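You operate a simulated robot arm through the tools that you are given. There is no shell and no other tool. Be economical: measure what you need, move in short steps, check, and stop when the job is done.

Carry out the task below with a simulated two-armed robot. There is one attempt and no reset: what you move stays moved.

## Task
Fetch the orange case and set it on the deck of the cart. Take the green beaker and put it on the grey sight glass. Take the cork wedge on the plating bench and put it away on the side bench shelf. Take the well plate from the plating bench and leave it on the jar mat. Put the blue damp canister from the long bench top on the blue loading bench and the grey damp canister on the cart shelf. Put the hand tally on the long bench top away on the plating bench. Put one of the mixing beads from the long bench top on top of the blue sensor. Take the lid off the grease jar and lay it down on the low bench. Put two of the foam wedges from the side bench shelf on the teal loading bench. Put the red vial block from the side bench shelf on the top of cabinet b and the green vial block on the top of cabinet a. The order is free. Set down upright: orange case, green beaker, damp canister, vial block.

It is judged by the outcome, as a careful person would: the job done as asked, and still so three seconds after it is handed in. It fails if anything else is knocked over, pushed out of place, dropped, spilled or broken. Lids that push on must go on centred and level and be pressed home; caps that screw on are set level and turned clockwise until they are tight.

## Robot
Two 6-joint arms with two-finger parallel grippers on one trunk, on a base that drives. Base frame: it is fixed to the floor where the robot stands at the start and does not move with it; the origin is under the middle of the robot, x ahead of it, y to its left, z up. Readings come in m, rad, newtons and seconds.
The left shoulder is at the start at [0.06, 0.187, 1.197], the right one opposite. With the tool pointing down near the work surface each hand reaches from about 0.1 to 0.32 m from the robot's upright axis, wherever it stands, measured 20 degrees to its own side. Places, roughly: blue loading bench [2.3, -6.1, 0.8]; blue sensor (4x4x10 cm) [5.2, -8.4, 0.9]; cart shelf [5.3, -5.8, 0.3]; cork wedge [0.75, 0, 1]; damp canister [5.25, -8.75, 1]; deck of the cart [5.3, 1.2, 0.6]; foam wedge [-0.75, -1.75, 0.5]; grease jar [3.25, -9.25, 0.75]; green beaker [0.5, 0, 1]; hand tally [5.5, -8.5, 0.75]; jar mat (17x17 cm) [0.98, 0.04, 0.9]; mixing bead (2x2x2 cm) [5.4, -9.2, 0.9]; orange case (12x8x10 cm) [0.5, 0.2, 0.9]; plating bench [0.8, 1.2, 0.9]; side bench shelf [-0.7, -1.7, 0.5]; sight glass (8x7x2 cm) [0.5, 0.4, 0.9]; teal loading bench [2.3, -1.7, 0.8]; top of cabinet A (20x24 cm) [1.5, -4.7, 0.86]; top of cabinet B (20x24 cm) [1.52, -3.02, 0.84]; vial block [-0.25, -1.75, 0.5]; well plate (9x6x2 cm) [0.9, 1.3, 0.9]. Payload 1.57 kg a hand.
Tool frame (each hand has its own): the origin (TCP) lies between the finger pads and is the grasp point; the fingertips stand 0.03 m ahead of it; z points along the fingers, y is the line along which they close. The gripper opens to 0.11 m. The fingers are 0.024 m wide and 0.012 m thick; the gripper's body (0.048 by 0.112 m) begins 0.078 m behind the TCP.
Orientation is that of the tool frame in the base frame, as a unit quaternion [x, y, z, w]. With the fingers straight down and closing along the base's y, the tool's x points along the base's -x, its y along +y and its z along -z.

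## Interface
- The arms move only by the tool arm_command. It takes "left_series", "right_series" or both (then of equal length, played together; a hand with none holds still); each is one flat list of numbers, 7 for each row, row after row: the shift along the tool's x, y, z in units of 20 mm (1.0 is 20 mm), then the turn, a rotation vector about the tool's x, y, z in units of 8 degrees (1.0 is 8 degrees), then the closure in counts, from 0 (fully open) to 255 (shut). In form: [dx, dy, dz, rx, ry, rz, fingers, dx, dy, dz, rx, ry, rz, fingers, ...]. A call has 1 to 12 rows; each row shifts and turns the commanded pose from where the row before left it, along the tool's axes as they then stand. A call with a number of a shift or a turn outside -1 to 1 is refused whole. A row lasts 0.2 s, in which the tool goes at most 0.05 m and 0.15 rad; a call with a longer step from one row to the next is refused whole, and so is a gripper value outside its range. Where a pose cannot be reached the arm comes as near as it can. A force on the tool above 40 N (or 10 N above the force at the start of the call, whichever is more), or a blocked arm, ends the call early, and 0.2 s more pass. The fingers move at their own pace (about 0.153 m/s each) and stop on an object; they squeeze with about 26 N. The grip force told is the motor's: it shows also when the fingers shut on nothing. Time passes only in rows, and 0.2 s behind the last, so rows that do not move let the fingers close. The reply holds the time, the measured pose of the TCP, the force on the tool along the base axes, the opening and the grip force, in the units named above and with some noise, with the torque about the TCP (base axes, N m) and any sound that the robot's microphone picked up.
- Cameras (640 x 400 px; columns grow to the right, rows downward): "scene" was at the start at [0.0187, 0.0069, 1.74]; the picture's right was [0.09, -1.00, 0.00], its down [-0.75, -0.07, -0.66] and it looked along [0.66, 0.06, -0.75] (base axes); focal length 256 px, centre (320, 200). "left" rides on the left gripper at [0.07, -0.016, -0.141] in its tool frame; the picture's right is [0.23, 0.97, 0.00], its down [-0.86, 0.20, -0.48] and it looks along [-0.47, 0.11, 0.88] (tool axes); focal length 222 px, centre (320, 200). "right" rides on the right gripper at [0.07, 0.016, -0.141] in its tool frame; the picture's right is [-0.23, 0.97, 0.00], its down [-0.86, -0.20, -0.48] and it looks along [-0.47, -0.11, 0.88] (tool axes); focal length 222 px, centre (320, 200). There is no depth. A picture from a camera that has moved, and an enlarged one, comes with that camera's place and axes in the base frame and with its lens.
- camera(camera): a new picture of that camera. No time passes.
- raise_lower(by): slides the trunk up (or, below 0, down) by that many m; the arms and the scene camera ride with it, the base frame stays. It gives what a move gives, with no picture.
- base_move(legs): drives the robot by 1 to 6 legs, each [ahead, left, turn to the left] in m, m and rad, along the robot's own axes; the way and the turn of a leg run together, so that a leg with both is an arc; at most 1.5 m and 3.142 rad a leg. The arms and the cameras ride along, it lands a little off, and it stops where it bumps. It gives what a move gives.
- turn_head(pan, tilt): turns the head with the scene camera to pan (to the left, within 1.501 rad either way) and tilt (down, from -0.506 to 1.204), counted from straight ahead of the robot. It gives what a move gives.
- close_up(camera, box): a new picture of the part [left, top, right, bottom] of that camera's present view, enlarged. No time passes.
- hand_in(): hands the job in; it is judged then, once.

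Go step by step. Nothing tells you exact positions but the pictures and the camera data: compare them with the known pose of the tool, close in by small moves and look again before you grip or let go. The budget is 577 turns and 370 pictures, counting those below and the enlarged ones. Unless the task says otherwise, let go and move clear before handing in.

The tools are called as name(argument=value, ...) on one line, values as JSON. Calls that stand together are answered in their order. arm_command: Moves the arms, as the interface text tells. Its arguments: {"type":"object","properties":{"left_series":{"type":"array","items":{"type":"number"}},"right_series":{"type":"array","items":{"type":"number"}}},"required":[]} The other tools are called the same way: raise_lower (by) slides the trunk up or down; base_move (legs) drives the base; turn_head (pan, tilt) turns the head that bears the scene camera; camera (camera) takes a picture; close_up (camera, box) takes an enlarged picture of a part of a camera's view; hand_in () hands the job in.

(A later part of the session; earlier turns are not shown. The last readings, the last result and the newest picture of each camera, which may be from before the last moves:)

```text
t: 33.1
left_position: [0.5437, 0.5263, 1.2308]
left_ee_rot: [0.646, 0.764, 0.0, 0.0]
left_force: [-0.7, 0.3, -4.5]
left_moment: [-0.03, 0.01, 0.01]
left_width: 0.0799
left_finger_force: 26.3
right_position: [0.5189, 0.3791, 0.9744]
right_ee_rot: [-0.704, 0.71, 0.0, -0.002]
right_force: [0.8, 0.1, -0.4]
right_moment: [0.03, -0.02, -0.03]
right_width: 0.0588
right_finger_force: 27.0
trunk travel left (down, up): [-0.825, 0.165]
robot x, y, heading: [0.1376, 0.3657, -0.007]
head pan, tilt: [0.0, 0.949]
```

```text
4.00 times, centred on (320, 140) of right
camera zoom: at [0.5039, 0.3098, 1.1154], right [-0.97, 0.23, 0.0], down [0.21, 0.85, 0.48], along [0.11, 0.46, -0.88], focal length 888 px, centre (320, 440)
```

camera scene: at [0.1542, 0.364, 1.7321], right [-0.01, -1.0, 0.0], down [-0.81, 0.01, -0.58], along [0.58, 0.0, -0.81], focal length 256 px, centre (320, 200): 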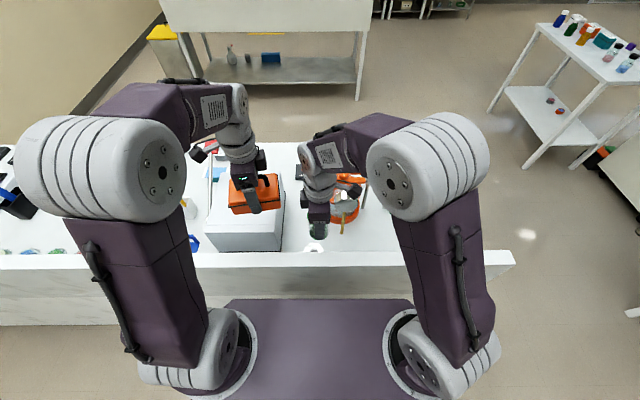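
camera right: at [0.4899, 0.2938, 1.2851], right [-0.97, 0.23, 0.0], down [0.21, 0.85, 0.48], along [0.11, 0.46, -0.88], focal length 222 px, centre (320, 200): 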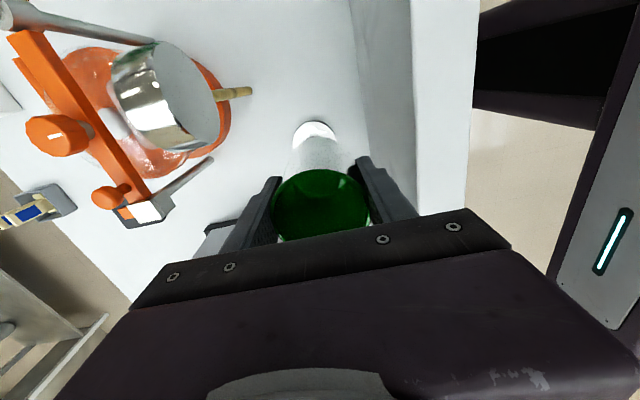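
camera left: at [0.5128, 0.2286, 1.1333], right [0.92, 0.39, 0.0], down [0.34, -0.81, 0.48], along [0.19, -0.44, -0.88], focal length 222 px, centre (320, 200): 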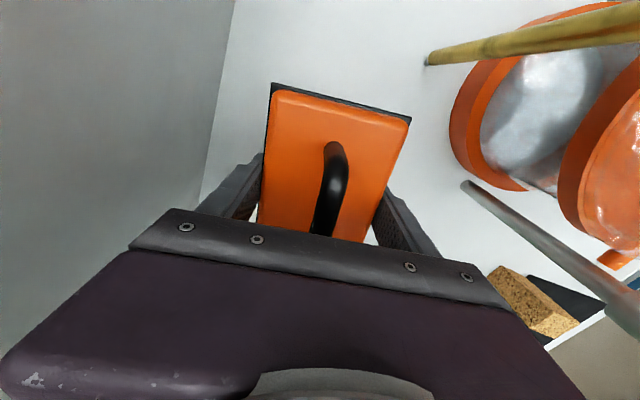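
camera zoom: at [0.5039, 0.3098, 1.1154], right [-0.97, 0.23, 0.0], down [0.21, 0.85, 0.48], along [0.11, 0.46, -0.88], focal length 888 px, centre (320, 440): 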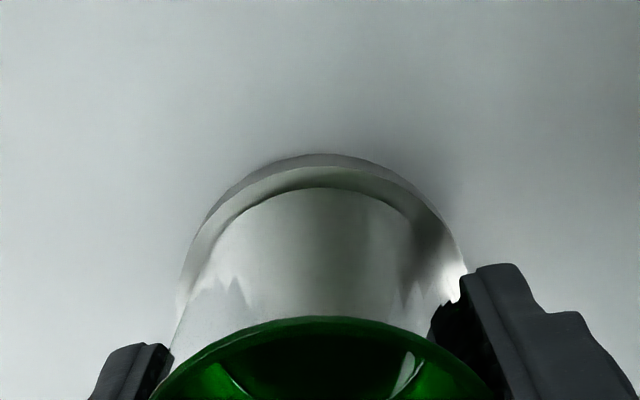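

No contact yet; creep down in small steps.

arm_command(right_series=[0, 0, 0.1, 0, 0, 0, 255, 0, 0, 0.1, 0, 0, 0, 255, 0, 0, 0, 0, 0, 0, 255])

```text
t: 34.0
left_position: [0.5421, 0.5258, 1.2307]
left_ee_rot: [0.645, 0.764, 0.0, 0.0]
left_force: [1.0, 0.5, -3.8]
left_moment: [-0.02, 0.0, -0.04]
left_width: 0.0799
left_finger_force: 26.2
right_position: [0.5196, 0.3805, 0.9702]
right_ee_rot: [-0.704, 0.71, 0.0, -0.001]
right_force: [3.0, -1.8, 20.2]
right_moment: [0.05, -0.16, 0.04]
right_width: 0.0588
right_finger_force: 26.3
trunk travel left (down, up): [-0.825, 0.165]
robot x, y, heading: [0.1396, 0.3684, -0.005]
head pan, tilt: [0.0, 0.949]
```

Contact (20 N). Ease up a touch, open partway, and rise clear.

arm_command(right_series=[0, 0, -0.08, 0, 0, 0, 255, 0, 0, 0, 0, 0, 0, 40, 0, 0, 0, 0, 0, 0, 40, 0, 0, -0.5, 0, 0, 0, 40, 0, 0, -1, 0, 0, 0, 40, 0, 0, -1, 0, 0, 0, 40, 0, 0, -1, 0, 0, 0, 40, 0, 0, -1, 0, 0, 0, 40, 0, 0, -1, 0, 0, 0, 40, 0, 0, -1, 0, 0, 0, 40, 0, 0, -1, 0, 0, 0, 40, 0, 0, -1, 0, 0, 0, 40])

camera(camera="right")

```text
t: 36.5
left_position: [0.5427, 0.5253, 1.2305]
left_ee_rot: [0.645, 0.764, 0.0, 0.001]
left_force: [-0.9, 0.8, -5.2]
left_moment: [-0.01, 0.02, 0.02]
left_width: 0.0798
left_finger_force: 26.2
right_position: [0.5207, 0.3803, 1.1419]
right_ee_rot: [-0.705, 0.709, 0.001, -0.002]
right_force: [0.3, 0.3, -0.8]
right_moment: [0.03, -0.01, -0.01]
right_width: 0.0925
right_finger_force: 0.1
trunk travel left (down, up): [-0.825, 0.165]
robot x, y, heading: [0.1378, 0.3641, -0.005]
head pan, tilt: [0.0, 0.949]
```

```text
332 pictures are left
camera right: at [0.5043, 0.3098, 1.2831], right [-0.97, 0.23, 0.0], down [0.21, 0.85, 0.48], along [0.11, 0.46, -0.88], focal length 222 px, centre (320, 200)
```

right: 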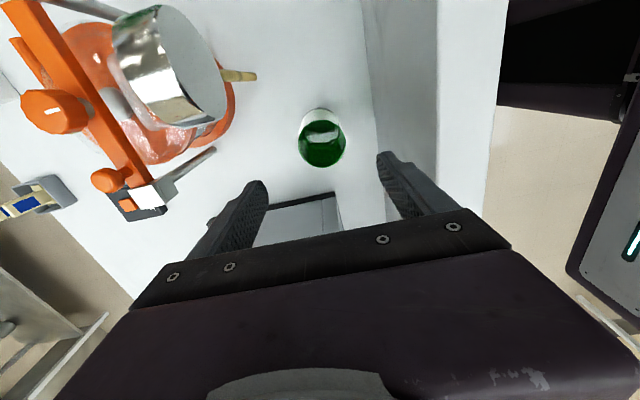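

The beaker stands on the sight glass. Now I raise the right hand, back off, and drive around the bench's right end to its open far side.

arm_command(right_series=[0, 0, -1, 0, 0, 0, 0, 0, 0, -1, 0, 0, 0, 0, 0, 0, -1, 0, 0, 0, 0, 0, 0, -1, 0, 0, 0, 0, 0, 0, -1, 0, 0, 0, 0, 0, 0, -1, 0, 0, 0, 0, 0, 0, -1, 0, 0, 0, 0])

base_move(legs=[[-0.35, 0, 0], [0, -1.0, 0]])

camera(camera="scene")

```text
t: 38.1
left_position: [0.5408, 0.5255, 1.231]
left_ee_rot: [0.645, 0.764, -0.001, 0.0]
left_force: [1.2, -0.1, -5.3]
left_moment: [0.0, 0.0, -0.01]
left_width: 0.0797
left_finger_force: 26.1
right_position: [0.5199, 0.3826, 1.28]
right_ee_rot: [-0.705, 0.709, 0.001, -0.001]
right_force: [-0.2, -0.1, 0.0]
right_moment: [0.01, 0.0, 0.0]
right_width: 0.11
right_finger_force: 0.0
trunk travel left (down, up): [-0.825, 0.165]
robot x, y, heading: [0.1366, 0.3674, -0.002]
head pan, tilt: [0.0, 0.949]
```

```text
t: 45.2
left_position: [0.197, -0.4704, 1.2291]
left_ee_rot: [0.643, 0.766, 0.0, 0.001]
left_force: [0.7, -1.1, -3.0]
left_moment: [-0.04, 0.01, -0.02]
left_width: 0.08
left_finger_force: 26.6
right_position: [0.1764, -0.615, 1.282]
right_ee_rot: [-0.707, 0.707, 0.0, -0.002]
right_force: [-0.1, 0.1, -0.5]
right_moment: [-0.03, 0.0, -0.01]
right_width: 0.1097
right_finger_force: 0.1
trunk travel left (down, up): [-0.825, 0.165]
robot x, y, heading: [-0.2077, -0.634, -0.003]
head pan, tilt: [0.0, 0.949]
```

```text
331 pictures are left
camera scene: at [-0.1893, -0.6335, 1.7321], right [0.0, -1.0, 0.0], down [-0.81, 0.0, -0.58], along [0.58, 0.0, -0.81], focal length 256 px, centre (320, 200)
```

scene: 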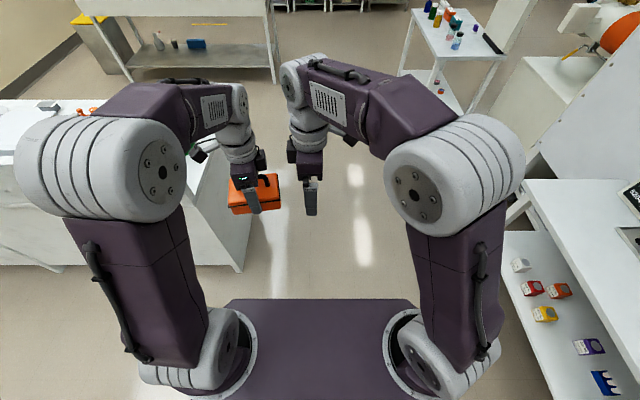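

Path ahead is clear. Drive forward along the bench end, turn round, and slide along the far side.

base_move(legs=[[1.5, 0, 0], [0.28, 0, 0], [0, 0, 3.14], [0, -1.3, 0], [0, -0.5, 0]])

camera(camera="scene")

camera(camera="right")

```text
t: 70.0
left_position: [1.295, 1.0467, 1.2282]
left_ee_rot: [0.743, -0.669, 0.0, -0.001]
left_force: [-0.2, -0.6, -4.6]
left_moment: [-0.04, 0.0, 0.0]
left_width: 0.0802
left_finger_force: 26.1
right_position: [1.3274, 1.188, 1.2815]
right_ee_rot: [0.731, 0.683, 0.003, 0.0]
right_force: [0.5, -0.2, -0.5]
right_moment: [-0.03, -0.01, 0.0]
right_width: 0.11
right_finger_force: 0.0
trunk travel left (down, up): [-0.825, 0.165]
robot x, y, heading: [1.7066, 1.1828, 3.073]
head pan, tilt: [0.0, 0.949]
```

```text
330 pictures are left
camera scene: at [1.6944, 1.1805, 1.7321], right [0.07, 1.0, 0.0], down [0.81, -0.06, -0.58], along [-0.58, 0.04, -0.81], focal length 256 px, centre (320, 200)
```

scene: 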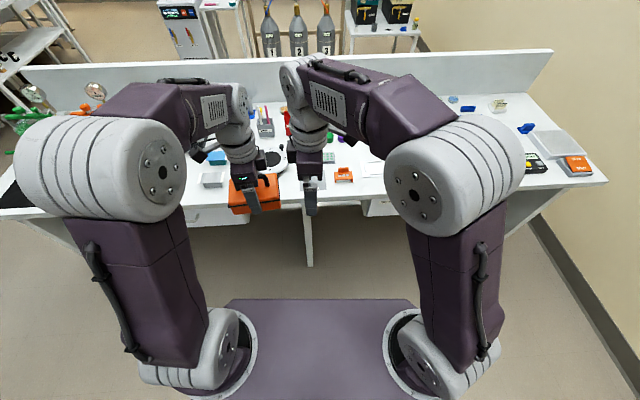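

```text
329 pictures are left
camera right: at [1.3487, 1.2562, 1.4227], right [0.96, -0.29, 0.0], down [-0.26, -0.84, 0.47], along [-0.14, -0.45, -0.88], focal length 222 px, centre (320, 200)
```

right: 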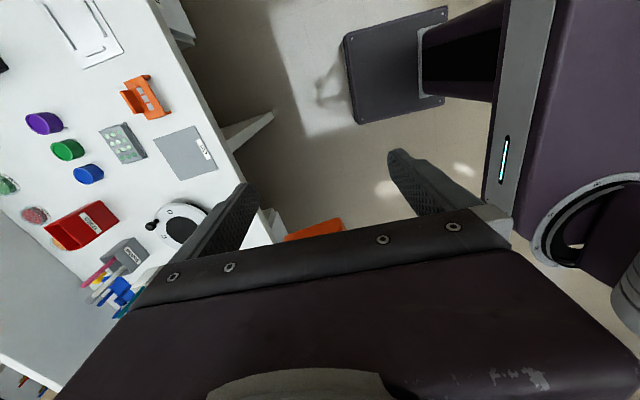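

The well plate (grey with green wells) is at ≈(0.884, 1.268) and the bench edge at x≈1.105. I'll straighten the heading and drive in closer.

base_move(legs=[[0, 0, 0.065], [0.35, 0, 0]])

camera(camera="right")

camera(camera="scene")

```text
t: 72.7
left_position: [0.9613, 1.0227, 1.231]
left_ee_rot: [0.765, -0.644, -0.001, 0.001]
left_force: [0.0, -0.5, -4.3]
left_moment: [-0.01, 0.04, 0.0]
left_width: 0.0797
left_finger_force: 26.1
right_position: [0.9846, 1.1672, 1.2821]
right_ee_rot: [0.708, 0.706, 0.001, 0.0]
right_force: [0.5, -0.3, 0.2]
right_moment: [0.0, 0.04, 0.01]
right_width: 0.1098
right_finger_force: 0.0
trunk travel left (down, up): [-0.825, 0.165]
robot x, y, heading: [1.3621, 1.1837, 3.139]
head pan, tilt: [0.0, 0.949]
```

```text
328 pictures are left
camera right: at [1.0016, 1.2353, 1.4234], right [0.97, -0.23, 0.0], down [-0.2, -0.86, 0.48], along [-0.11, -0.46, -0.88], focal length 222 px, centre (320, 200)
```

right: 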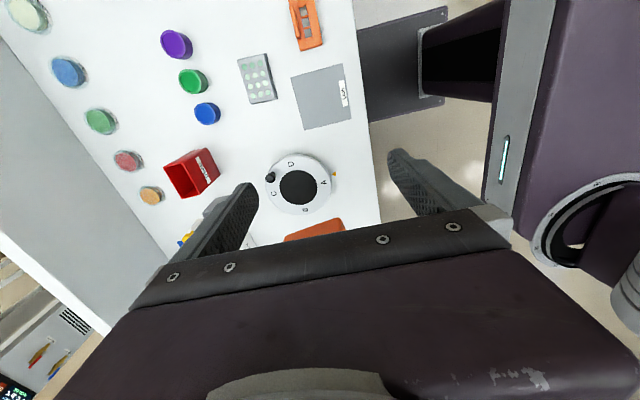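

```text
327 pictures are left
camera scene: at [1.3521, 1.1829, 1.7321], right [0.0, 1.0, 0.0], down [0.81, 0.0, -0.58], along [-0.58, 0.0, -0.81], focal length 256 px, centre (320, 200)
```

scene: 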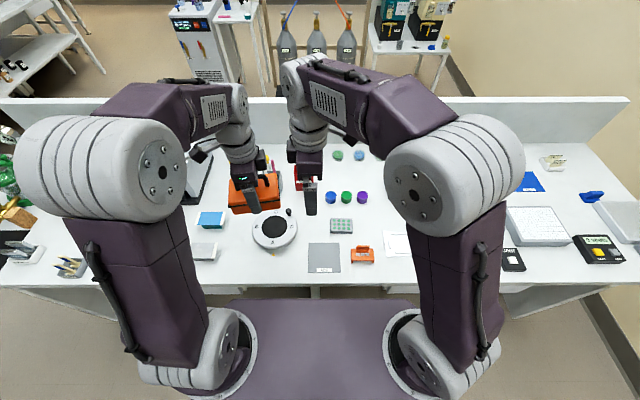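

The plate is at (0.882, 1.266), long side along y, so the present gripper angle suits. Move over and go down.

arm_command(right_series=[1, -1, 0, 0, 0, 0, 40, 1, -1, 0, 0, 0, 0, 40, 1, -1, 0, 0, 0, 0, 40, 1, -1, 1, 0, 0, 0, 40, 0.94, -1, 1, 0, 0, 0, 40, 0, -0.13, 1, 0, 0, 0, 40, 0, 0, 1, 0, 0, 0, 40, 0, 0, 1, 0, 0, 0, 40, 0, 0, 1, 0, 0, 0, 40, 0, 0, 1, 0, 0, 0, 40, 0, 0, 1, 0, 0, 0, 40, 0, 0, 1, 0, 0, 0, 40])

camera(camera="right")

```text
t: 75.3
left_position: [0.9592, 1.0229, 1.2292]
left_ee_rot: [0.765, -0.644, 0.0, -0.001]
left_force: [-0.6, -0.4, -5.5]
left_moment: [0.01, -0.03, 0.02]
left_width: 0.0796
left_finger_force: 25.9
right_position: [0.8806, 1.2632, 1.102]
right_ee_rot: [0.709, 0.706, 0.002, 0.001]
right_force: [-0.4, -0.1, 0.4]
right_moment: [0.03, -0.01, -0.03]
right_width: 0.0927
right_finger_force: 0.1
trunk travel left (down, up): [-0.825, 0.165]
robot x, y, heading: [1.3615, 1.1848, 3.138]
head pan, tilt: [0.0, 0.949]
```

```text
326 pictures are left
camera right: at [0.8973, 1.3324, 1.2432], right [0.97, -0.23, 0.0], down [-0.2, -0.86, 0.48], along [-0.11, -0.46, -0.88], focal length 222 px, centre (320, 200)
```

right: 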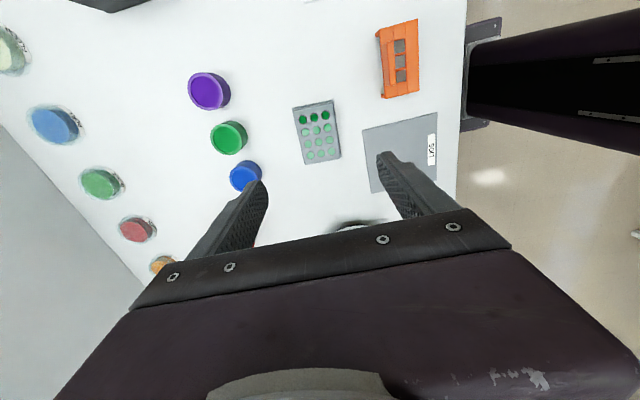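

Plate centre (0.877, 1.268). Descend to the bench level and grip.

arm_command(right_series=[0.25, -0.15, 1, 0, 0, 0, 40, 0, 0, 1, 0, 0, 0, 40, 0, 0, 1, 0, 0, 0, 40, 0, 0, 1, 0, 0, 0, 40, 0, 0, 1, 0, 0, 0, 40, 0, 0, 1, 0, 0, 0, 40, 0, 0, 1, 0, 0, 0, 40, 0, 0, 1, 0, 0, 0, 40, 0, 0, 0.35, 0, 0, 0, 40])

arm_command(right_series=[0, 0, 0, 0, 0, 0, 255, 0, 0, 0, 0, 0, 0, 255, 0, 0, 0, 0, 0, 0, 255])

camera(camera="right")

```text
t: 77.3
left_position: [0.9605, 1.0225, 1.2298]
left_ee_rot: [0.765, -0.644, 0.001, 0.0]
left_force: [-0.7, -0.3, -5.0]
left_moment: [0.03, -0.01, -0.01]
left_width: 0.08
left_finger_force: 25.9
right_position: [0.8756, 1.2733, 0.9349]
right_ee_rot: [0.708, 0.706, 0.002, 0.001]
right_force: [-1.4, 0.2, -0.7]
right_moment: [0.0, 0.01, 0.01]
right_width: 0.0927
right_finger_force: 0.0
trunk travel left (down, up): [-0.825, 0.165]
robot x, y, heading: [1.3638, 1.1804, 3.138]
head pan, tilt: [0.0, 0.949]
```

```text
t: 78.1
left_position: [0.9598, 1.0232, 1.2301]
left_ee_rot: [0.765, -0.644, 0.001, 0.0]
left_force: [0.4, -1.1, -4.6]
left_moment: [0.0, 0.03, 0.02]
left_width: 0.08
left_finger_force: 25.9
right_position: [0.8772, 1.2732, 0.9335]
right_ee_rot: [0.709, 0.706, 0.002, 0.001]
right_force: [-1.1, -0.2, 1.6]
right_moment: [-0.04, 0.12, -0.04]
right_width: 0.0542
right_finger_force: 25.8
trunk travel left (down, up): [-0.825, 0.165]
robot x, y, heading: [1.3635, 1.1829, 3.138]
head pan, tilt: [0.0, 0.949]
```

```text
325 pictures are left
camera right: at [0.8935, 1.341, 1.0758], right [0.97, -0.23, 0.0], down [-0.2, -0.86, 0.48], along [-0.11, -0.46, -0.88], focal length 222 px, centre (320, 200)
```

right: 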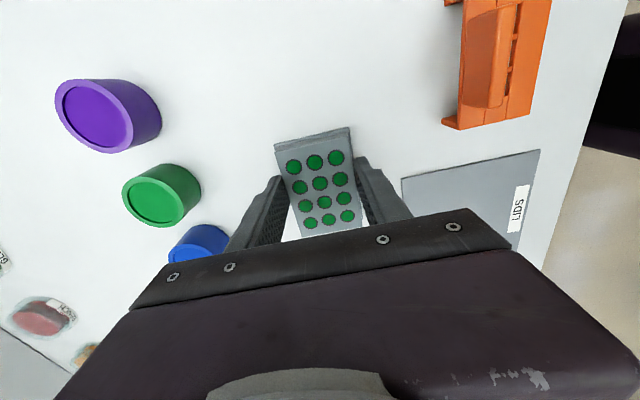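

Plate gripped. Lift it high, back off 0.1 m, and slide along toward the mat.

arm_command(right_series=[0, 0, -1, 0, 0, 0, 255, 0, 0, -1, 0, 0, 0, 255, 0, 0, -1, 0, 0, 0, 255, 0, 0, -1, 0, 0, 0, 255, 0, 0, -1, 0, 0, 0, 255, 0, 0, -1, 0, 0, 0, 255, 0, 0, -1, 0, 0, 0, 255, 0, 0, -1, 0, 0, 0, 255, 0, 0, -1, 0, 0, 0, 255, 0, 0, -1, 0, 0, 0, 255, 0, 0, -1, 0, 0, 0, 255, 0, 0, -1, 0, 0, 0, 255])

base_move(legs=[[-0.1, 0, 0], [0, 1.21, 0]])

camera(camera="scene")

camera(camera="right")

```text
t: 80.7
left_position: [0.9605, 1.0237, 1.2294]
left_ee_rot: [0.765, -0.644, 0.0, 0.0]
left_force: [0.9, 0.1, -3.6]
left_moment: [0.02, 0.04, 0.06]
left_width: 0.0799
left_finger_force: 26.0
right_position: [0.8787, 1.2696, 1.1743]
right_ee_rot: [0.708, 0.706, 0.002, 0.001]
right_force: [0.0, -0.1, -0.6]
right_moment: [0.0, 0.0, 0.01]
right_width: 0.0542
right_finger_force: 26.7
trunk travel left (down, up): [-0.825, 0.165]
robot x, y, heading: [1.359, 1.1832, 3.142]
head pan, tilt: [0.0, 0.949]
```

```text
t: 87.5
left_position: [1.047, -0.1668, 1.2299]
left_ee_rot: [0.762, -0.647, 0.001, -0.001]
left_force: [0.9, 0.7, -4.1]
left_moment: [-0.01, -0.01, -0.03]
left_width: 0.0798
left_finger_force: 25.9
right_position: [0.9683, 0.0818, 1.1731]
right_ee_rot: [0.71, 0.704, 0.002, 0.0]
right_force: [0.9, 1.6, -0.9]
right_moment: [0.0, -0.02, -0.04]
right_width: 0.054
right_finger_force: 26.2
trunk travel left (down, up): [-0.825, 0.165]
robot x, y, heading: [1.4536, -0.0074, 3.132]
head pan, tilt: [0.0, 0.949]
```

```text
324 pictures are left
camera scene: at [1.4381, -0.0093, 1.7321], right [0.01, 1.0, 0.0], down [0.81, -0.01, -0.58], along [-0.58, 0.01, -0.81], focal length 256 px, centre (320, 200)
```

scene: 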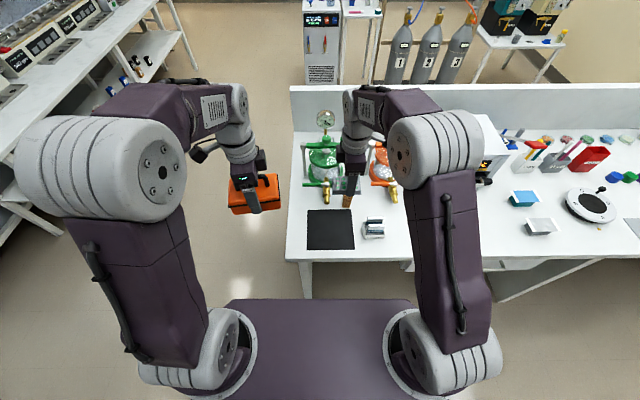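

```text
323 pictures are left
camera right: at [0.9854, 0.1509, 1.3154], right [0.97, -0.24, 0.0], down [-0.21, -0.85, 0.48], along [-0.11, -0.46, -0.88], focal length 222 px, centre (320, 200)
```

right: 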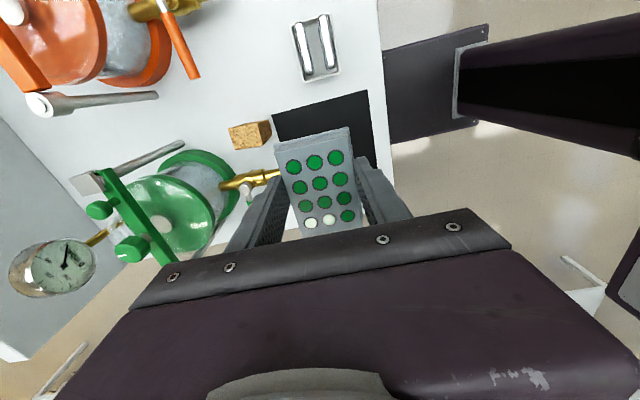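

Mat centre ≈(0.973, 0.040); the wedge is at ≈(0.852, 0.10). Lower the plate onto the mat.

arm_command(right_series=[-1, 0.35, 0, 0, 0, 0, 255, -1, 0, 1, 0, 0, 0, 255, 0, 0, 1, 0, 0, 0, 255, 0, 0, 1, 0, 0, 0, 255, 0, 0, 1, 0, 0, 0, 255, 0, 0, 1, 0, 0, 0, 255, 0, 0, 1, 0, 0, 0, 255, 0, 0, 1, 0, 0, 0, 255, 0, 0, 1, 0, 0, 0, 255, 0, 0, 1, 0, 0, 0, 255, 0, 0, 1, 0, 0, 0, 255, 0, 0, 1, 0, 0, 0, 255])

camera(camera="right")

```text
t: 90.1
left_position: [1.0479, -0.1675, 1.2296]
left_ee_rot: [0.762, -0.647, 0.0, -0.001]
left_force: [-0.1, -0.4, -3.3]
left_moment: [-0.01, 0.0, -0.01]
left_width: 0.0797
left_finger_force: 25.7
right_position: [0.9743, 0.0394, 0.9531]
right_ee_rot: [0.711, 0.703, 0.001, 0.001]
right_force: [0.8, 0.7, 0.5]
right_moment: [-0.03, 0.01, 0.02]
right_width: 0.054
right_finger_force: 25.9
trunk travel left (down, up): [-0.825, 0.165]
robot x, y, heading: [1.4573, -0.0073, 3.129]
head pan, tilt: [0.0, 0.949]
```

```text
322 pictures are left
camera right: at [0.9924, 0.1083, 1.0944], right [0.97, -0.24, 0.0], down [-0.21, -0.85, 0.48], along [-0.11, -0.46, -0.88], focal length 222 px, centre (320, 200)
```

right: 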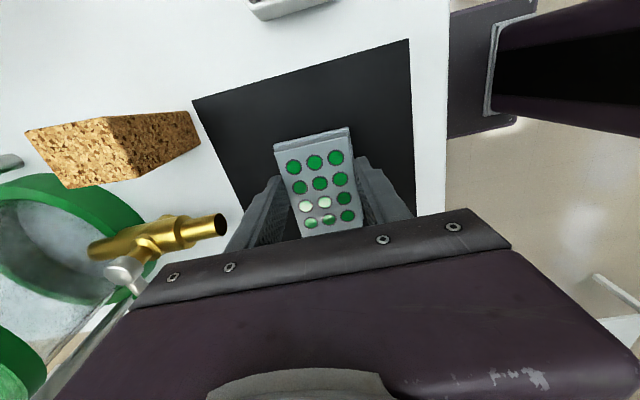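

Plate is over the mat. Creep down to contact.

arm_command(right_series=[0, 0, 0.4, 0, 0, 0, 255, 0, 0, 0.3, 0, 0, 0, 255, 0, 0, 0.1, 0, 0, 0, 255, 0, 0, 0.05, 0, 0, 0, 255])

```text
t: 91.1
left_position: [1.0491, -0.1681, 1.2299]
left_ee_rot: [0.763, -0.647, 0.0, 0.0]
left_force: [-0.2, -0.8, -4.1]
left_moment: [-0.02, -0.03, 0.02]
left_width: 0.0802
left_finger_force: 26.4
right_position: [0.9762, 0.0404, 0.9363]
right_ee_rot: [0.711, 0.703, 0.001, 0.0]
right_force: [-0.4, 0.7, 6.1]
right_moment: [0.0, 0.11, -0.01]
right_width: 0.0542
right_finger_force: 26.0
trunk travel left (down, up): [-0.825, 0.165]
robot x, y, heading: [1.4489, -0.0098, 3.135]
head pan, tilt: [0.0, 0.949]
```

Contact made. Release and rise.

arm_command(right_series=[0, 0, 0, 0, 0, 0, 60, 0, 0, 0, 0, 0, 0, 60, 0, 0, -0.5, 0, 0, 0, 60, 0, 0, -1, 0, 0, 0, 60, 0, 0, -1, 0, 0, 0, 60, 0, 0, -1, 0, 0, 0, 60, 0, 0, -1, 0, 0, 0, 60, 0, 0, -1, 0, 0, 0, 60, 0, 0, -1, 0, 0, 0, 60, 0, 0, -1, 0, 0, 0, 60, 0, 0, -1, 0, 0, 0, 60, 0, 0, -1, 0, 0, 0, 60])

camera(camera="right")

close_up(camera="scene", box=[280, 100, 440, 260])

```text
t: 93.7
left_position: [1.0481, -0.1681, 1.2295]
left_ee_rot: [0.762, -0.648, 0.0, 0.0]
left_force: [-0.2, -0.2, -3.8]
left_moment: [0.0, -0.01, -0.02]
left_width: 0.0797
left_finger_force: 26.2
right_position: [0.9747, 0.0424, 1.1254]
right_ee_rot: [0.711, 0.703, 0.002, 0.0]
right_force: [0.1, -0.2, -0.2]
right_moment: [0.0, -0.02, -0.02]
right_width: 0.0843
right_finger_force: 0.1
trunk travel left (down, up): [-0.825, 0.165]
robot x, y, heading: [1.4507, -0.0111, 3.129]
head pan, tilt: [0.0, 0.949]
```

```text
321 pictures are left
camera right: at [0.9916, 0.11, 1.2675], right [0.97, -0.24, 0.0], down [-0.21, -0.85, 0.48], along [-0.11, -0.46, -0.88], focal length 222 px, centre (320, 200)
```

right: 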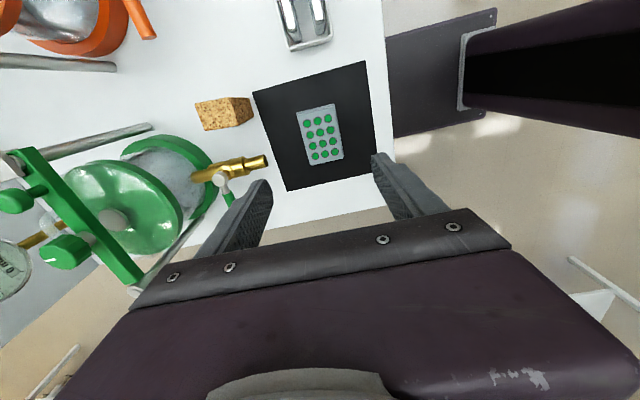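

```text
2.50 times, centred on (360, 180) of scene
camera zoom: at [1.4386, -0.0101, 1.7321], right [0.01, 1.0, 0.0], down [0.81, -0.01, -0.58], along [-0.58, 0.01, -0.81], focal length 640 px, centre (220, 250)
```

zoom: 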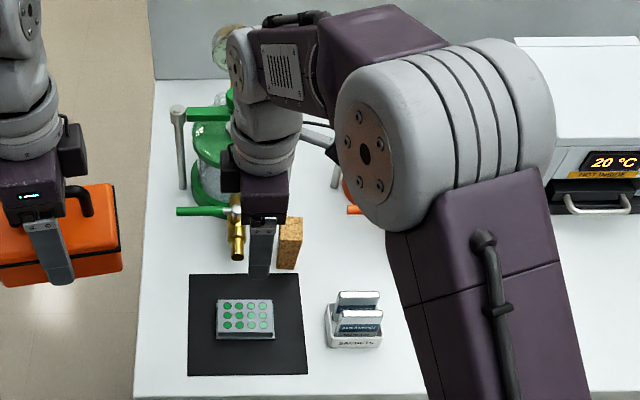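

Plate rests on the mat. Zoom on the cork wedge for its shape.

close_up(camera="right", box=[160, 70, 320, 170])

close_up(camera="scene", box=[360, 170, 424, 220])

```text
4.00 times, centred on (240, 120) of right
camera zoom: at [0.9916, 0.11, 1.2675], right [0.97, -0.24, 0.0], down [-0.21, -0.85, 0.48], along [-0.11, -0.46, -0.88], focal length 888 px, centre (640, 520)
```

zoom: 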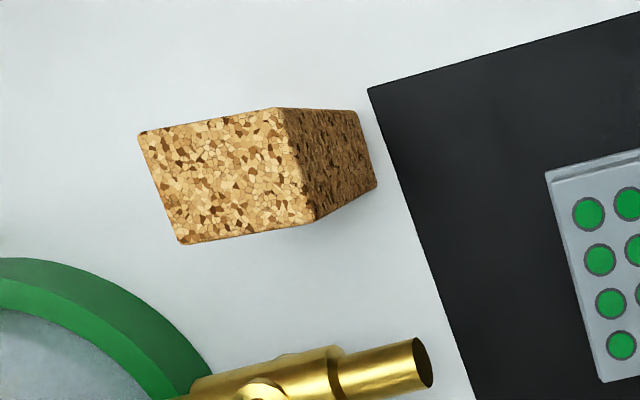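

```text
8.00 times, centred on (392, 195) of scene
camera zoom: at [1.4386, -0.0101, 1.7321], right [0.01, 1.0, 0.0], down [0.81, -0.01, -0.58], along [-0.58, 0.01, -0.81], focal length 2049 px, centre (-256, 240)
```

zoom: 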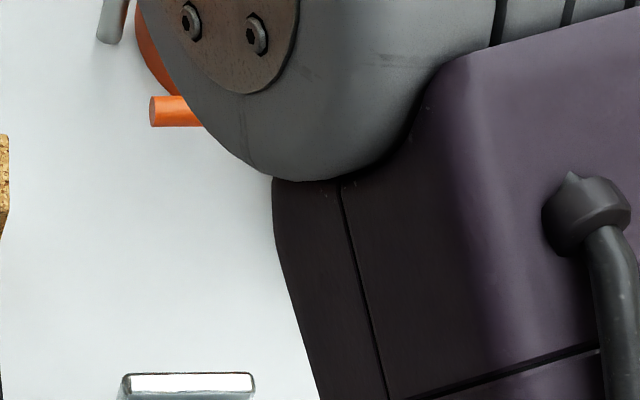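

The wedge stands on end at x 0.84–0.88, y 0.086–0.12, top z≈0.975. I'll turn the gripper so it closes along y, rise, then drive 0.1 m nearer.

arm_command(right_series=[1, 0, -1, 0, 0, 0, 100, 1, 0, -1, 0, 0, 0, 100, 1, 0, -1, 0, 0, 0.95, 100, 0, 0, 0, 0, 0, 1, 100, 0, 0, 0, 0, 0, 1, 100, 0, 0, 0, 0, 0, 1, 100, 0, 0, 0, 0, 0, 1, 100, 0, 0, 0, 0, 0, 1, 100, 0, 0, 0, 0, 0, 1, 100, 0, 0, 0, 0, 0, 1, 100, 0, 0, 0, 0, 0, 1, 100, 0, 0, 0, 0, 0, 1, 100])

arm_command(right_series=[0, 0, 0, 0, 0, 1, 100, 0, 0, 0, 0, 0, 0.3, 100])

base_move(legs=[[0.1, 0, 0]])

camera(camera="right")

```text
t: 96.3
left_position: [1.0476, -0.1673, 1.2295]
left_ee_rot: [0.762, -0.647, 0.0, 0.0]
left_force: [-0.2, -0.2, -3.9]
left_moment: [0.0, -0.01, 0.0]
left_width: 0.08
left_finger_force: 25.9
right_position: [0.9762, 0.1016, 1.187]
right_ee_rot: [0.996, 0.084, 0.002, -0.001]
right_force: [0.2, -0.2, 0.2]
right_moment: [-0.02, -0.01, -0.03]
right_width: 0.067
right_finger_force: 0.1
trunk travel left (down, up): [-0.825, 0.165]
robot x, y, heading: [1.4548, -0.0109, 3.13]
head pan, tilt: [0.0, 0.949]
```

```text
t: 96.9
left_position: [1.0482, -0.1664, 1.228]
left_ee_rot: [0.762, -0.647, 0.0, 0.0]
left_force: [-0.3, -0.5, -3.7]
left_moment: [-0.02, -0.01, 0.02]
left_width: 0.0795
left_finger_force: 25.7
right_position: [0.9752, 0.1006, 1.1866]
right_ee_rot: [1.0, -0.006, 0.001, -0.001]
right_force: [-0.8, 0.9, 0.3]
right_moment: [-0.02, -0.03, 0.0]
right_width: 0.0671
right_finger_force: 0.1
trunk travel left (down, up): [-0.825, 0.165]
robot x, y, heading: [1.4493, -0.0083, 3.128]
head pan, tilt: [0.0, 0.949]
```

```text
t: 98.1
left_position: [0.948, -0.1645, 1.2312]
left_ee_rot: [0.761, -0.648, 0.0, 0.001]
left_force: [0.0, -1.3, -4.1]
left_moment: [0.01, 0.02, 0.0]
left_width: 0.0798
left_finger_force: 26.3
right_position: [0.877, 0.1031, 1.1888]
right_ee_rot: [1.0, -0.007, -0.001, -0.002]
right_force: [0.2, -0.2, 0.1]
right_moment: [-0.01, 0.04, -0.05]
right_width: 0.0667
right_finger_force: 0.1
trunk travel left (down, up): [-0.825, 0.165]
robot x, y, heading: [1.3489, -0.0086, 3.128]
head pan, tilt: [0.0, 0.949]
```

```text
317 pictures are left
camera right: at [0.9465, 0.0855, 1.3298], right [-0.24, -0.97, 0.0], down [-0.85, 0.21, 0.48], along [-0.46, 0.12, -0.88], focal length 222 px, centre (320, 200)
```

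right: 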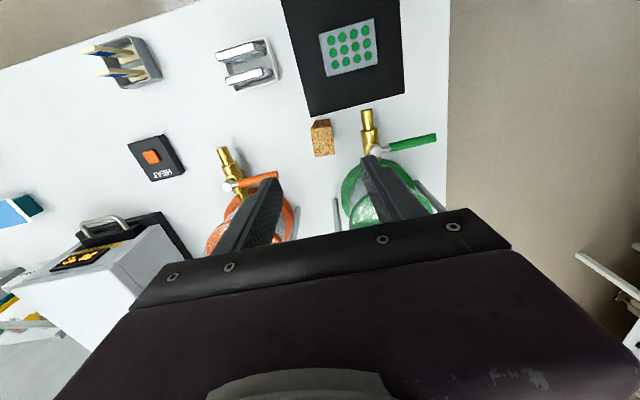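

Wedge top centre ≈(0.864, 0.1015). The brass tap is close by at y≈0.03, so I narrow the opening and descend carefully.

arm_command(right_series=[-0.65, 0.08, 1, 0, 0, 0, 125, 0, 0, 1, 0, 0, 0, 125, 0, 0, 1, 0, 0, 0, 125, 0, 0, 1, 0, 0, 0, 125, 0, 0, 1, 0, 0, 0, 125, 0, 0, 1, 0, 0, 0, 125, 0, 0, 1, 0, 0, 0, 125, 0, 0, 1, 0, 0, 0, 125])

camera(camera="right")

```text
t: 99.9
left_position: [0.9445, -0.165, 1.2301]
left_ee_rot: [0.762, -0.648, 0.001, -0.001]
left_force: [0.9, 0.2, -4.9]
left_moment: [0.0, 0.0, -0.01]
left_width: 0.08
left_finger_force: 26.2
right_position: [0.8576, 0.1028, 1.0278]
right_ee_rot: [1.0, -0.007, 0.002, -0.001]
right_force: [0.0, -0.6, -0.7]
right_moment: [-0.01, 0.01, 0.02]
right_width: 0.0558
right_finger_force: 0.0
trunk travel left (down, up): [-0.825, 0.165]
robot x, y, heading: [1.3463, -0.0081, 3.127]
head pan, tilt: [0.0, 0.949]
```

```text
316 pictures are left
camera right: at [0.928, 0.0846, 1.1695], right [-0.24, -0.97, 0.0], down [-0.85, 0.21, 0.48], along [-0.46, 0.12, -0.88], focal length 222 px, centre (320, 200)
```

right: 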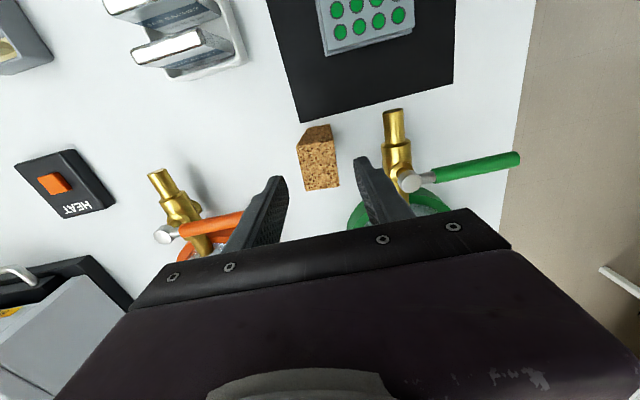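

Centred in y; nudge x slightly, descend and grip.

arm_command(right_series=[0.2, 0, 1, 0, 0, 0, 125, 0, 0, 1, 0, 0, 0, 125, 0, 0, 1, 0, 0, 0, 125, 0, 0, 1, 0, 0, 0, 125, 0, 0, 0.3, 0, 0, 0, 125, 0, 0, 0, 0, 0, 0, 255, 0, 0, 0, 0, 0, 0, 255, 0, 0, 0, 0, 0, 0, 255])

camera(camera="right")

```text
t: 101.7
left_position: [0.9458, -0.1665, 1.2301]
left_ee_rot: [0.761, -0.648, 0.001, -0.001]
left_force: [-0.2, 0.4, -4.6]
left_moment: [-0.02, -0.01, 0.02]
left_width: 0.0799
left_finger_force: 25.7
right_position: [0.8648, 0.1011, 0.9425]
right_ee_rot: [1.0, -0.006, 0.002, -0.001]
right_force: [-0.7, -0.4, 2.4]
right_moment: [-0.08, -0.03, -0.01]
right_width: 0.033
right_finger_force: 26.3
trunk travel left (down, up): [-0.825, 0.165]
robot x, y, heading: [1.3481, -0.0071, 3.125]
head pan, tilt: [0.0, 0.949]
```

```text
315 pictures are left
camera right: at [0.9344, 0.0841, 1.0843], right [-0.24, -0.97, 0.0], down [-0.85, 0.21, 0.48], along [-0.46, 0.12, -0.88], focal length 222 px, centre (320, 200)
```

right: 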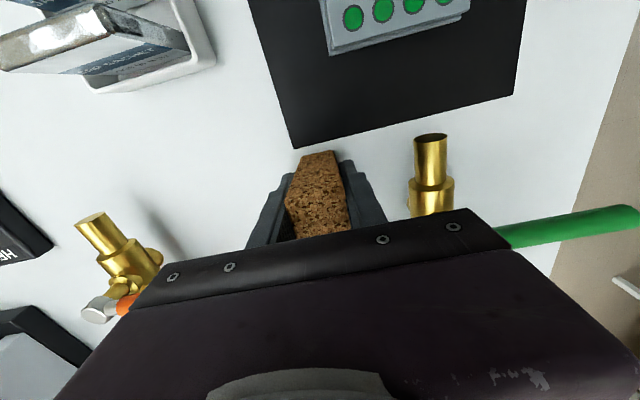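

Wedge gripped. Lift, back off from the bench, and turn to look toward the cart.

arm_command(right_series=[0, 0, -0.5, 0, 0, 0, 255, 0, 0, -1, 0, 0, 0, 255, 0, 0, -1, 0, 0, 0, 255, 0, 0, -1, 0, 0, 0, 255, 0, 0, -1, 0, 0, 0, 255, 0, 0, -1, 0, 0, 0, 255, 0, 0, -1, 0, 0, 0, 255, 0, 0, -1, 0, 0, 0, 255, 0, 0, -1, 0, 0, 0, 255, 0, 0, -1, 0, 0, 0, 255, 0, 0, -1, 0, 0, 0, 255, 0, 0, -1, 0, 0, 0, 255])

base_move(legs=[[-0.52, 0, 0], [0, 0.3, 0], [0, 0, 3.14]])

turn_head(pan=0, tilt=0.45)

camera(camera="scene")

```text
t: 104.3
left_position: [0.9459, -0.1651, 1.2284]
left_ee_rot: [0.762, -0.648, 0.0, -0.001]
left_force: [-0.4, 0.3, -4.5]
left_moment: [-0.01, 0.01, 0.0]
left_width: 0.0799
left_finger_force: 25.6
right_position: [0.8651, 0.1017, 1.1701]
right_ee_rot: [1.0, -0.007, 0.002, 0.0]
right_force: [0.2, 0.2, -1.1]
right_moment: [0.0, -0.02, -0.02]
right_width: 0.0328
right_finger_force: 26.0
trunk travel left (down, up): [-0.825, 0.165]
robot x, y, heading: [1.3433, -0.0076, 3.127]
head pan, tilt: [0.0, 0.949]
```

```text
t: 116.2
left_position: [2.2813, -0.185, 1.2294]
left_ee_rot: [0.674, 0.738, 0.0, 0.0]
left_force: [-0.6, -0.3, -3.4]
left_moment: [0.01, 0.02, -0.03]
left_width: 0.0798
left_finger_force: 25.9
right_position: [2.341, -0.4564, 1.1711]
right_ee_rot: [0.042, 0.999, -0.001, -0.002]
right_force: [1.2, -0.7, -0.3]
right_moment: [0.03, 0.05, 0.0]
right_width: 0.0331
right_finger_force: 25.5
trunk travel left (down, up): [-0.825, 0.165]
robot x, y, heading: [1.8682, -0.3105, -0.087]
head pan, tilt: [0.0, 0.949]
```

```text
t: 117.1
left_position: [2.2811, -0.185, 1.2308]
left_ee_rot: [0.674, 0.738, -0.001, -0.001]
left_force: [0.3, -0.3, -4.1]
left_moment: [-0.01, 0.03, -0.01]
left_width: 0.0799
left_finger_force: 25.9
right_position: [2.3421, -0.4567, 1.1707]
right_ee_rot: [0.042, 0.999, -0.001, -0.002]
right_force: [-0.1, -0.2, -0.6]
right_moment: [0.01, 0.01, -0.01]
right_width: 0.0331
right_finger_force: 25.6
trunk travel left (down, up): [-0.825, 0.165]
robot x, y, heading: [1.8682, -0.315, -0.086]
head pan, tilt: [0.0, 0.45]
```

```text
314 pictures are left
camera scene: at [1.9002, -0.316, 1.774], right [-0.08, -1.0, 0.0], down [-0.43, 0.04, -0.9], along [0.9, -0.08, -0.44], focal length 256 px, centre (320, 200)
```

scene: 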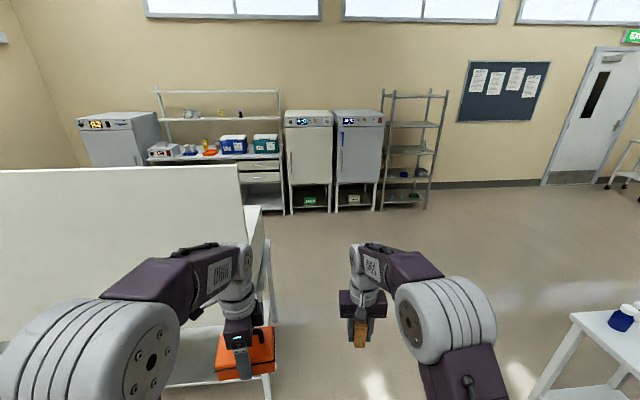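

The cart must be behind the panelled unit on the left. Straighten, shift right, and drive along the corridor.

base_move(legs=[[0, 0, 0.086], [0, -0.42, 0], [1.5, 0, 0], [0.5, 0, 0]])

turn_head(pan=0.9, tilt=0.45)

camera(camera="scene")

```text
t: 129.9
left_position: [4.3065, -0.575, 1.2303]
left_ee_rot: [0.644, 0.765, 0.002, -0.001]
left_force: [0.5, -1.1, -4.0]
left_moment: [-0.01, 0.02, -0.01]
left_width: 0.0798
left_finger_force: 25.9
right_position: [4.3908, -0.8423, 1.1702]
right_ee_rot: [0.002, 1.0, -0.001, -0.001]
right_force: [0.1, 0.3, -0.9]
right_moment: [0.04, 0.02, 0.0]
right_width: 0.033
right_finger_force: 26.5
trunk travel left (down, up): [-0.825, 0.165]
robot x, y, heading: [3.9045, -0.7399, -0.005]
head pan, tilt: [0.0, 0.45]
```

```text
t: 131.1
left_position: [4.3093, -0.5748, 1.2295]
left_ee_rot: [0.644, 0.765, -0.001, -0.001]
left_force: [-0.2, 0.0, -4.5]
left_moment: [-0.01, 0.03, -0.03]
left_width: 0.0801
left_finger_force: 26.4
right_position: [4.3927, -0.8392, 1.1708]
right_ee_rot: [0.002, 1.0, 0.0, -0.002]
right_force: [-0.1, 0.0, -0.7]
right_moment: [0.01, -0.01, 0.02]
right_width: 0.0328
right_finger_force: 25.9
trunk travel left (down, up): [-0.825, 0.165]
robot x, y, heading: [3.9066, -0.737, 0.0]
head pan, tilt: [0.901, 0.45]
```

```text
313 pictures are left
camera scene: at [3.9058, -0.6642, 1.7741], right [0.78, -0.62, 0.0], down [-0.27, -0.34, -0.9], along [0.56, 0.7, -0.44], focal length 256 px, centre (320, 200)
```

scene: 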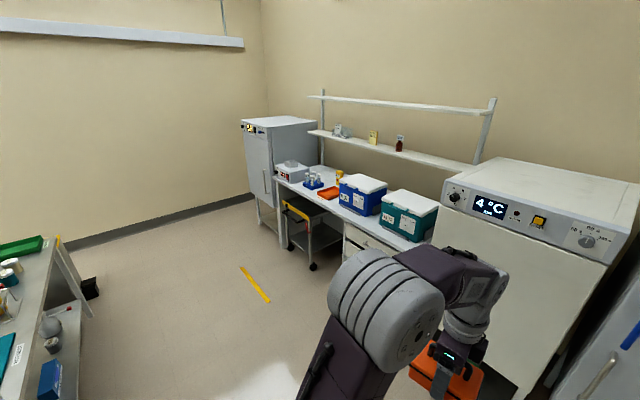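

A small dark cart with a yellow handle is tucked at the bench, about (5.3, 1.2). Zooming in.

close_up(camera="scene", box=[240, 150, 400, 300])

```text
2.67 times, centred on (320, 225) of scene
camera zoom: at [3.9058, -0.6642, 1.7741], right [0.78, -0.62, 0.0], down [-0.27, -0.34, -0.9], along [0.56, 0.7, -0.44], focal length 683 px, centre (320, 133)
```

zoom: 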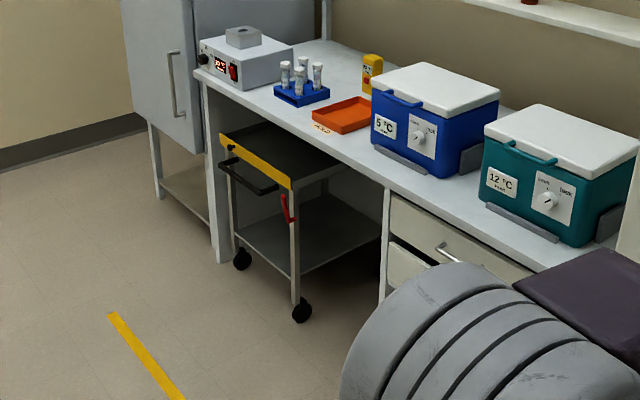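

The cart sits under the bench top (deck z≈0.6, bench top ≈0.83), front edge x≈5.07. I'll drive over there for a frontal look.

base_move(legs=[[0.3, 0, 0], [0, 1.0, 0], [0, 0.88, 0]])

turn_head(pan=0, tilt=0.75)

camera(camera="scene")

camera(camera="right")

```text
t: 142.3
left_position: [4.6504, 1.3314, 1.2293]
left_ee_rot: [0.648, 0.762, 0.0, -0.001]
left_force: [0.2, 0.4, -3.9]
left_moment: [-0.02, 0.01, -0.01]
left_width: 0.0799
left_finger_force: 26.1
right_position: [4.7315, 1.0638, 1.171]
right_ee_rot: [0.006, 1.0, 0.0, -0.002]
right_force: [0.3, -0.1, -0.1]
right_moment: [0.01, 0.03, 0.0]
right_width: 0.0331
right_finger_force: 26.3
trunk travel left (down, up): [-0.825, 0.165]
robot x, y, heading: [4.2483, 1.1765, -0.013]
head pan, tilt: [0.901, 0.45]
```

```text
t: 143.6
left_position: [4.6496, 1.3311, 1.2299]
left_ee_rot: [0.647, 0.762, 0.0, -0.001]
left_force: [0.6, -0.9, -5.0]
left_moment: [0.05, 0.03, 0.03]
left_width: 0.0799
left_finger_force: 26.4
right_position: [4.7303, 1.065, 1.1711]
right_ee_rot: [0.006, 1.0, -0.001, -0.002]
right_force: [-0.3, -0.3, -0.3]
right_moment: [-0.01, -0.01, -0.04]
right_width: 0.0332
right_finger_force: 25.9
trunk travel left (down, up): [-0.825, 0.165]
robot x, y, heading: [4.2454, 1.1728, -0.011]
head pan, tilt: [0.0, 0.75]
```

```text
311 pictures are left
camera scene: at [4.2712, 1.1735, 1.7476], right [-0.01, -1.0, 0.0], down [-0.68, 0.01, -0.73], along [0.73, -0.01, -0.68], focal length 256 px, centre (320, 200)
```

scene: 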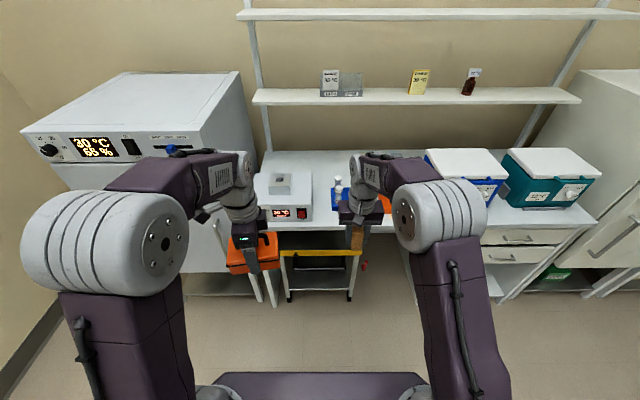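

```text
310 pictures are left
camera right: at [4.6626, 1.0815, 1.3121], right [0.24, 0.97, 0.0], down [0.85, -0.21, 0.48], along [0.46, -0.12, -0.88], focal length 222 px, centre (320, 200)
```

right: 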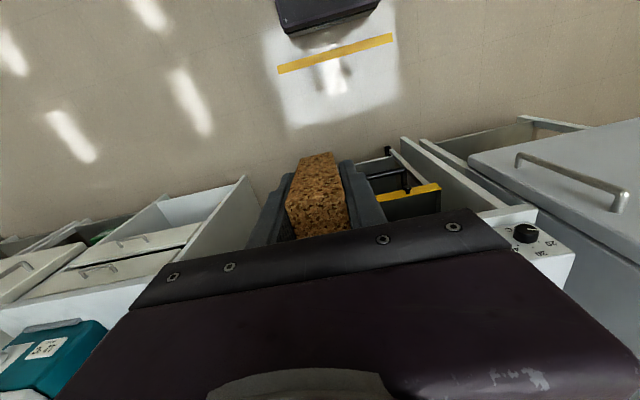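

The cart is wholly under the bench top. I'll lower the trunk and head for a level look at the gap.

raise_lower(by=-0.6)

turn_head(pan=0, tilt=0.35)

camera(camera="scene")

```text
refused: -0.6 is not a number from -0.4 to 0.4
```

```text
t: 144.4
left_position: [4.6498, 1.3318, 1.2298]
left_ee_rot: [0.647, 0.762, -0.001, -0.001]
left_force: [1.5, -0.2, -5.0]
left_moment: [0.02, -0.01, 0.03]
left_width: 0.0801
left_finger_force: 26.4
right_position: [4.7307, 1.0642, 1.1705]
right_ee_rot: [0.006, 1.0, -0.001, -0.002]
right_force: [0.2, 0.3, -0.1]
right_moment: [0.02, -0.01, 0.01]
right_width: 0.033
right_finger_force: 25.9
trunk travel left (down, up): [-0.825, 0.165]
robot x, y, heading: [4.2464, 1.1729, -0.013]
head pan, tilt: [0.0, 0.351]
```

```text
309 pictures are left
camera scene: at [4.2813, 1.1736, 1.7832], right [-0.01, -1.0, 0.0], down [-0.34, 0.0, -0.94], along [0.94, -0.01, -0.34], focal length 256 px, centre (320, 200)
```

scene: 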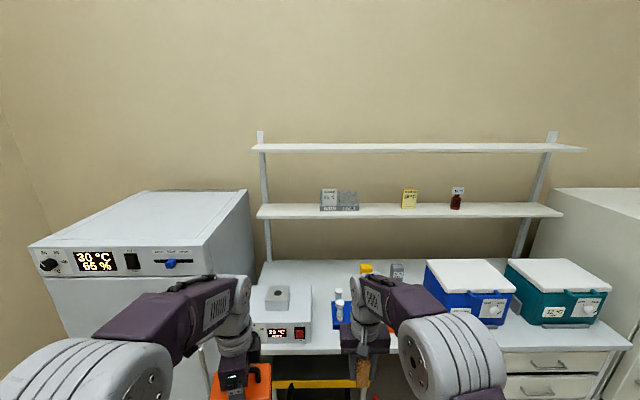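

raise_lower(by=-0.4)

raise_lower(by=-0.25)

turn_head(pan=0, tilt=0.5)

camera(camera="scene")

```text
t: 148.2
left_position: [4.6496, 1.3325, 0.8307]
left_ee_rot: [0.648, 0.762, -0.001, 0.0]
left_force: [0.2, 0.4, -4.9]
left_moment: [0.02, 0.0, 0.0]
left_width: 0.0799
left_finger_force: 26.3
right_position: [4.7307, 1.0647, 0.771]
right_ee_rot: [0.006, 1.0, -0.001, -0.001]
right_force: [0.5, 0.2, -0.9]
right_moment: [0.03, -0.01, 0.03]
right_width: 0.0328
right_finger_force: 25.7
trunk travel left (down, up): [-0.425, 0.565]
robot x, y, heading: [4.2485, 1.1734, -0.012]
head pan, tilt: [0.0, 0.351]
```

```text
t: 150.8
left_position: [4.651, 1.3313, 0.58]
left_ee_rot: [0.648, 0.762, -0.001, 0.0]
left_force: [0.2, -0.3, -4.8]
left_moment: [-0.01, -0.01, 0.01]
left_width: 0.0795
left_finger_force: 26.1
right_position: [4.7303, 1.0644, 0.5196]
right_ee_rot: [0.006, 1.0, 0.0, -0.002]
right_force: [-0.1, -0.3, -0.4]
right_moment: [-0.02, 0.01, 0.04]
right_width: 0.0329
right_finger_force: 26.6
trunk travel left (down, up): [-0.175, 0.815]
robot x, y, heading: [4.2471, 1.1743, -0.013]
head pan, tilt: [0.0, 0.351]
```

```text
t: 151.5
left_position: [4.6488, 1.3311, 0.5799]
left_ee_rot: [0.648, 0.762, -0.001, 0.0]
left_force: [0.1, 0.1, -4.2]
left_moment: [-0.04, 0.01, 0.01]
left_width: 0.0798
left_finger_force: 26.3
right_position: [4.7309, 1.0645, 0.5205]
right_ee_rot: [0.006, 1.0, -0.001, -0.003]
right_force: [-0.1, -0.3, -0.6]
right_moment: [0.03, 0.0, 0.03]
right_width: 0.0331
right_finger_force: 25.7
trunk travel left (down, up): [-0.175, 0.815]
robot x, y, heading: [4.2455, 1.1754, -0.011]
head pan, tilt: [0.0, 0.499]
```

```text
308 pictures are left
camera scene: at [4.2789, 1.1734, 1.1196], right [-0.01, -1.0, 0.0], down [-0.48, 0.01, -0.88], along [0.88, -0.01, -0.48], focal length 256 px, centre (320, 200)
```

scene: 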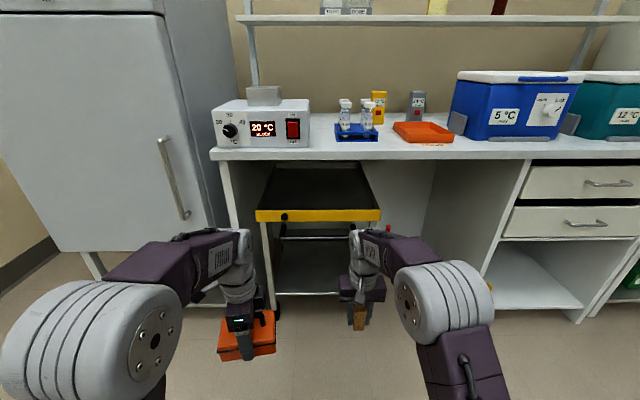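

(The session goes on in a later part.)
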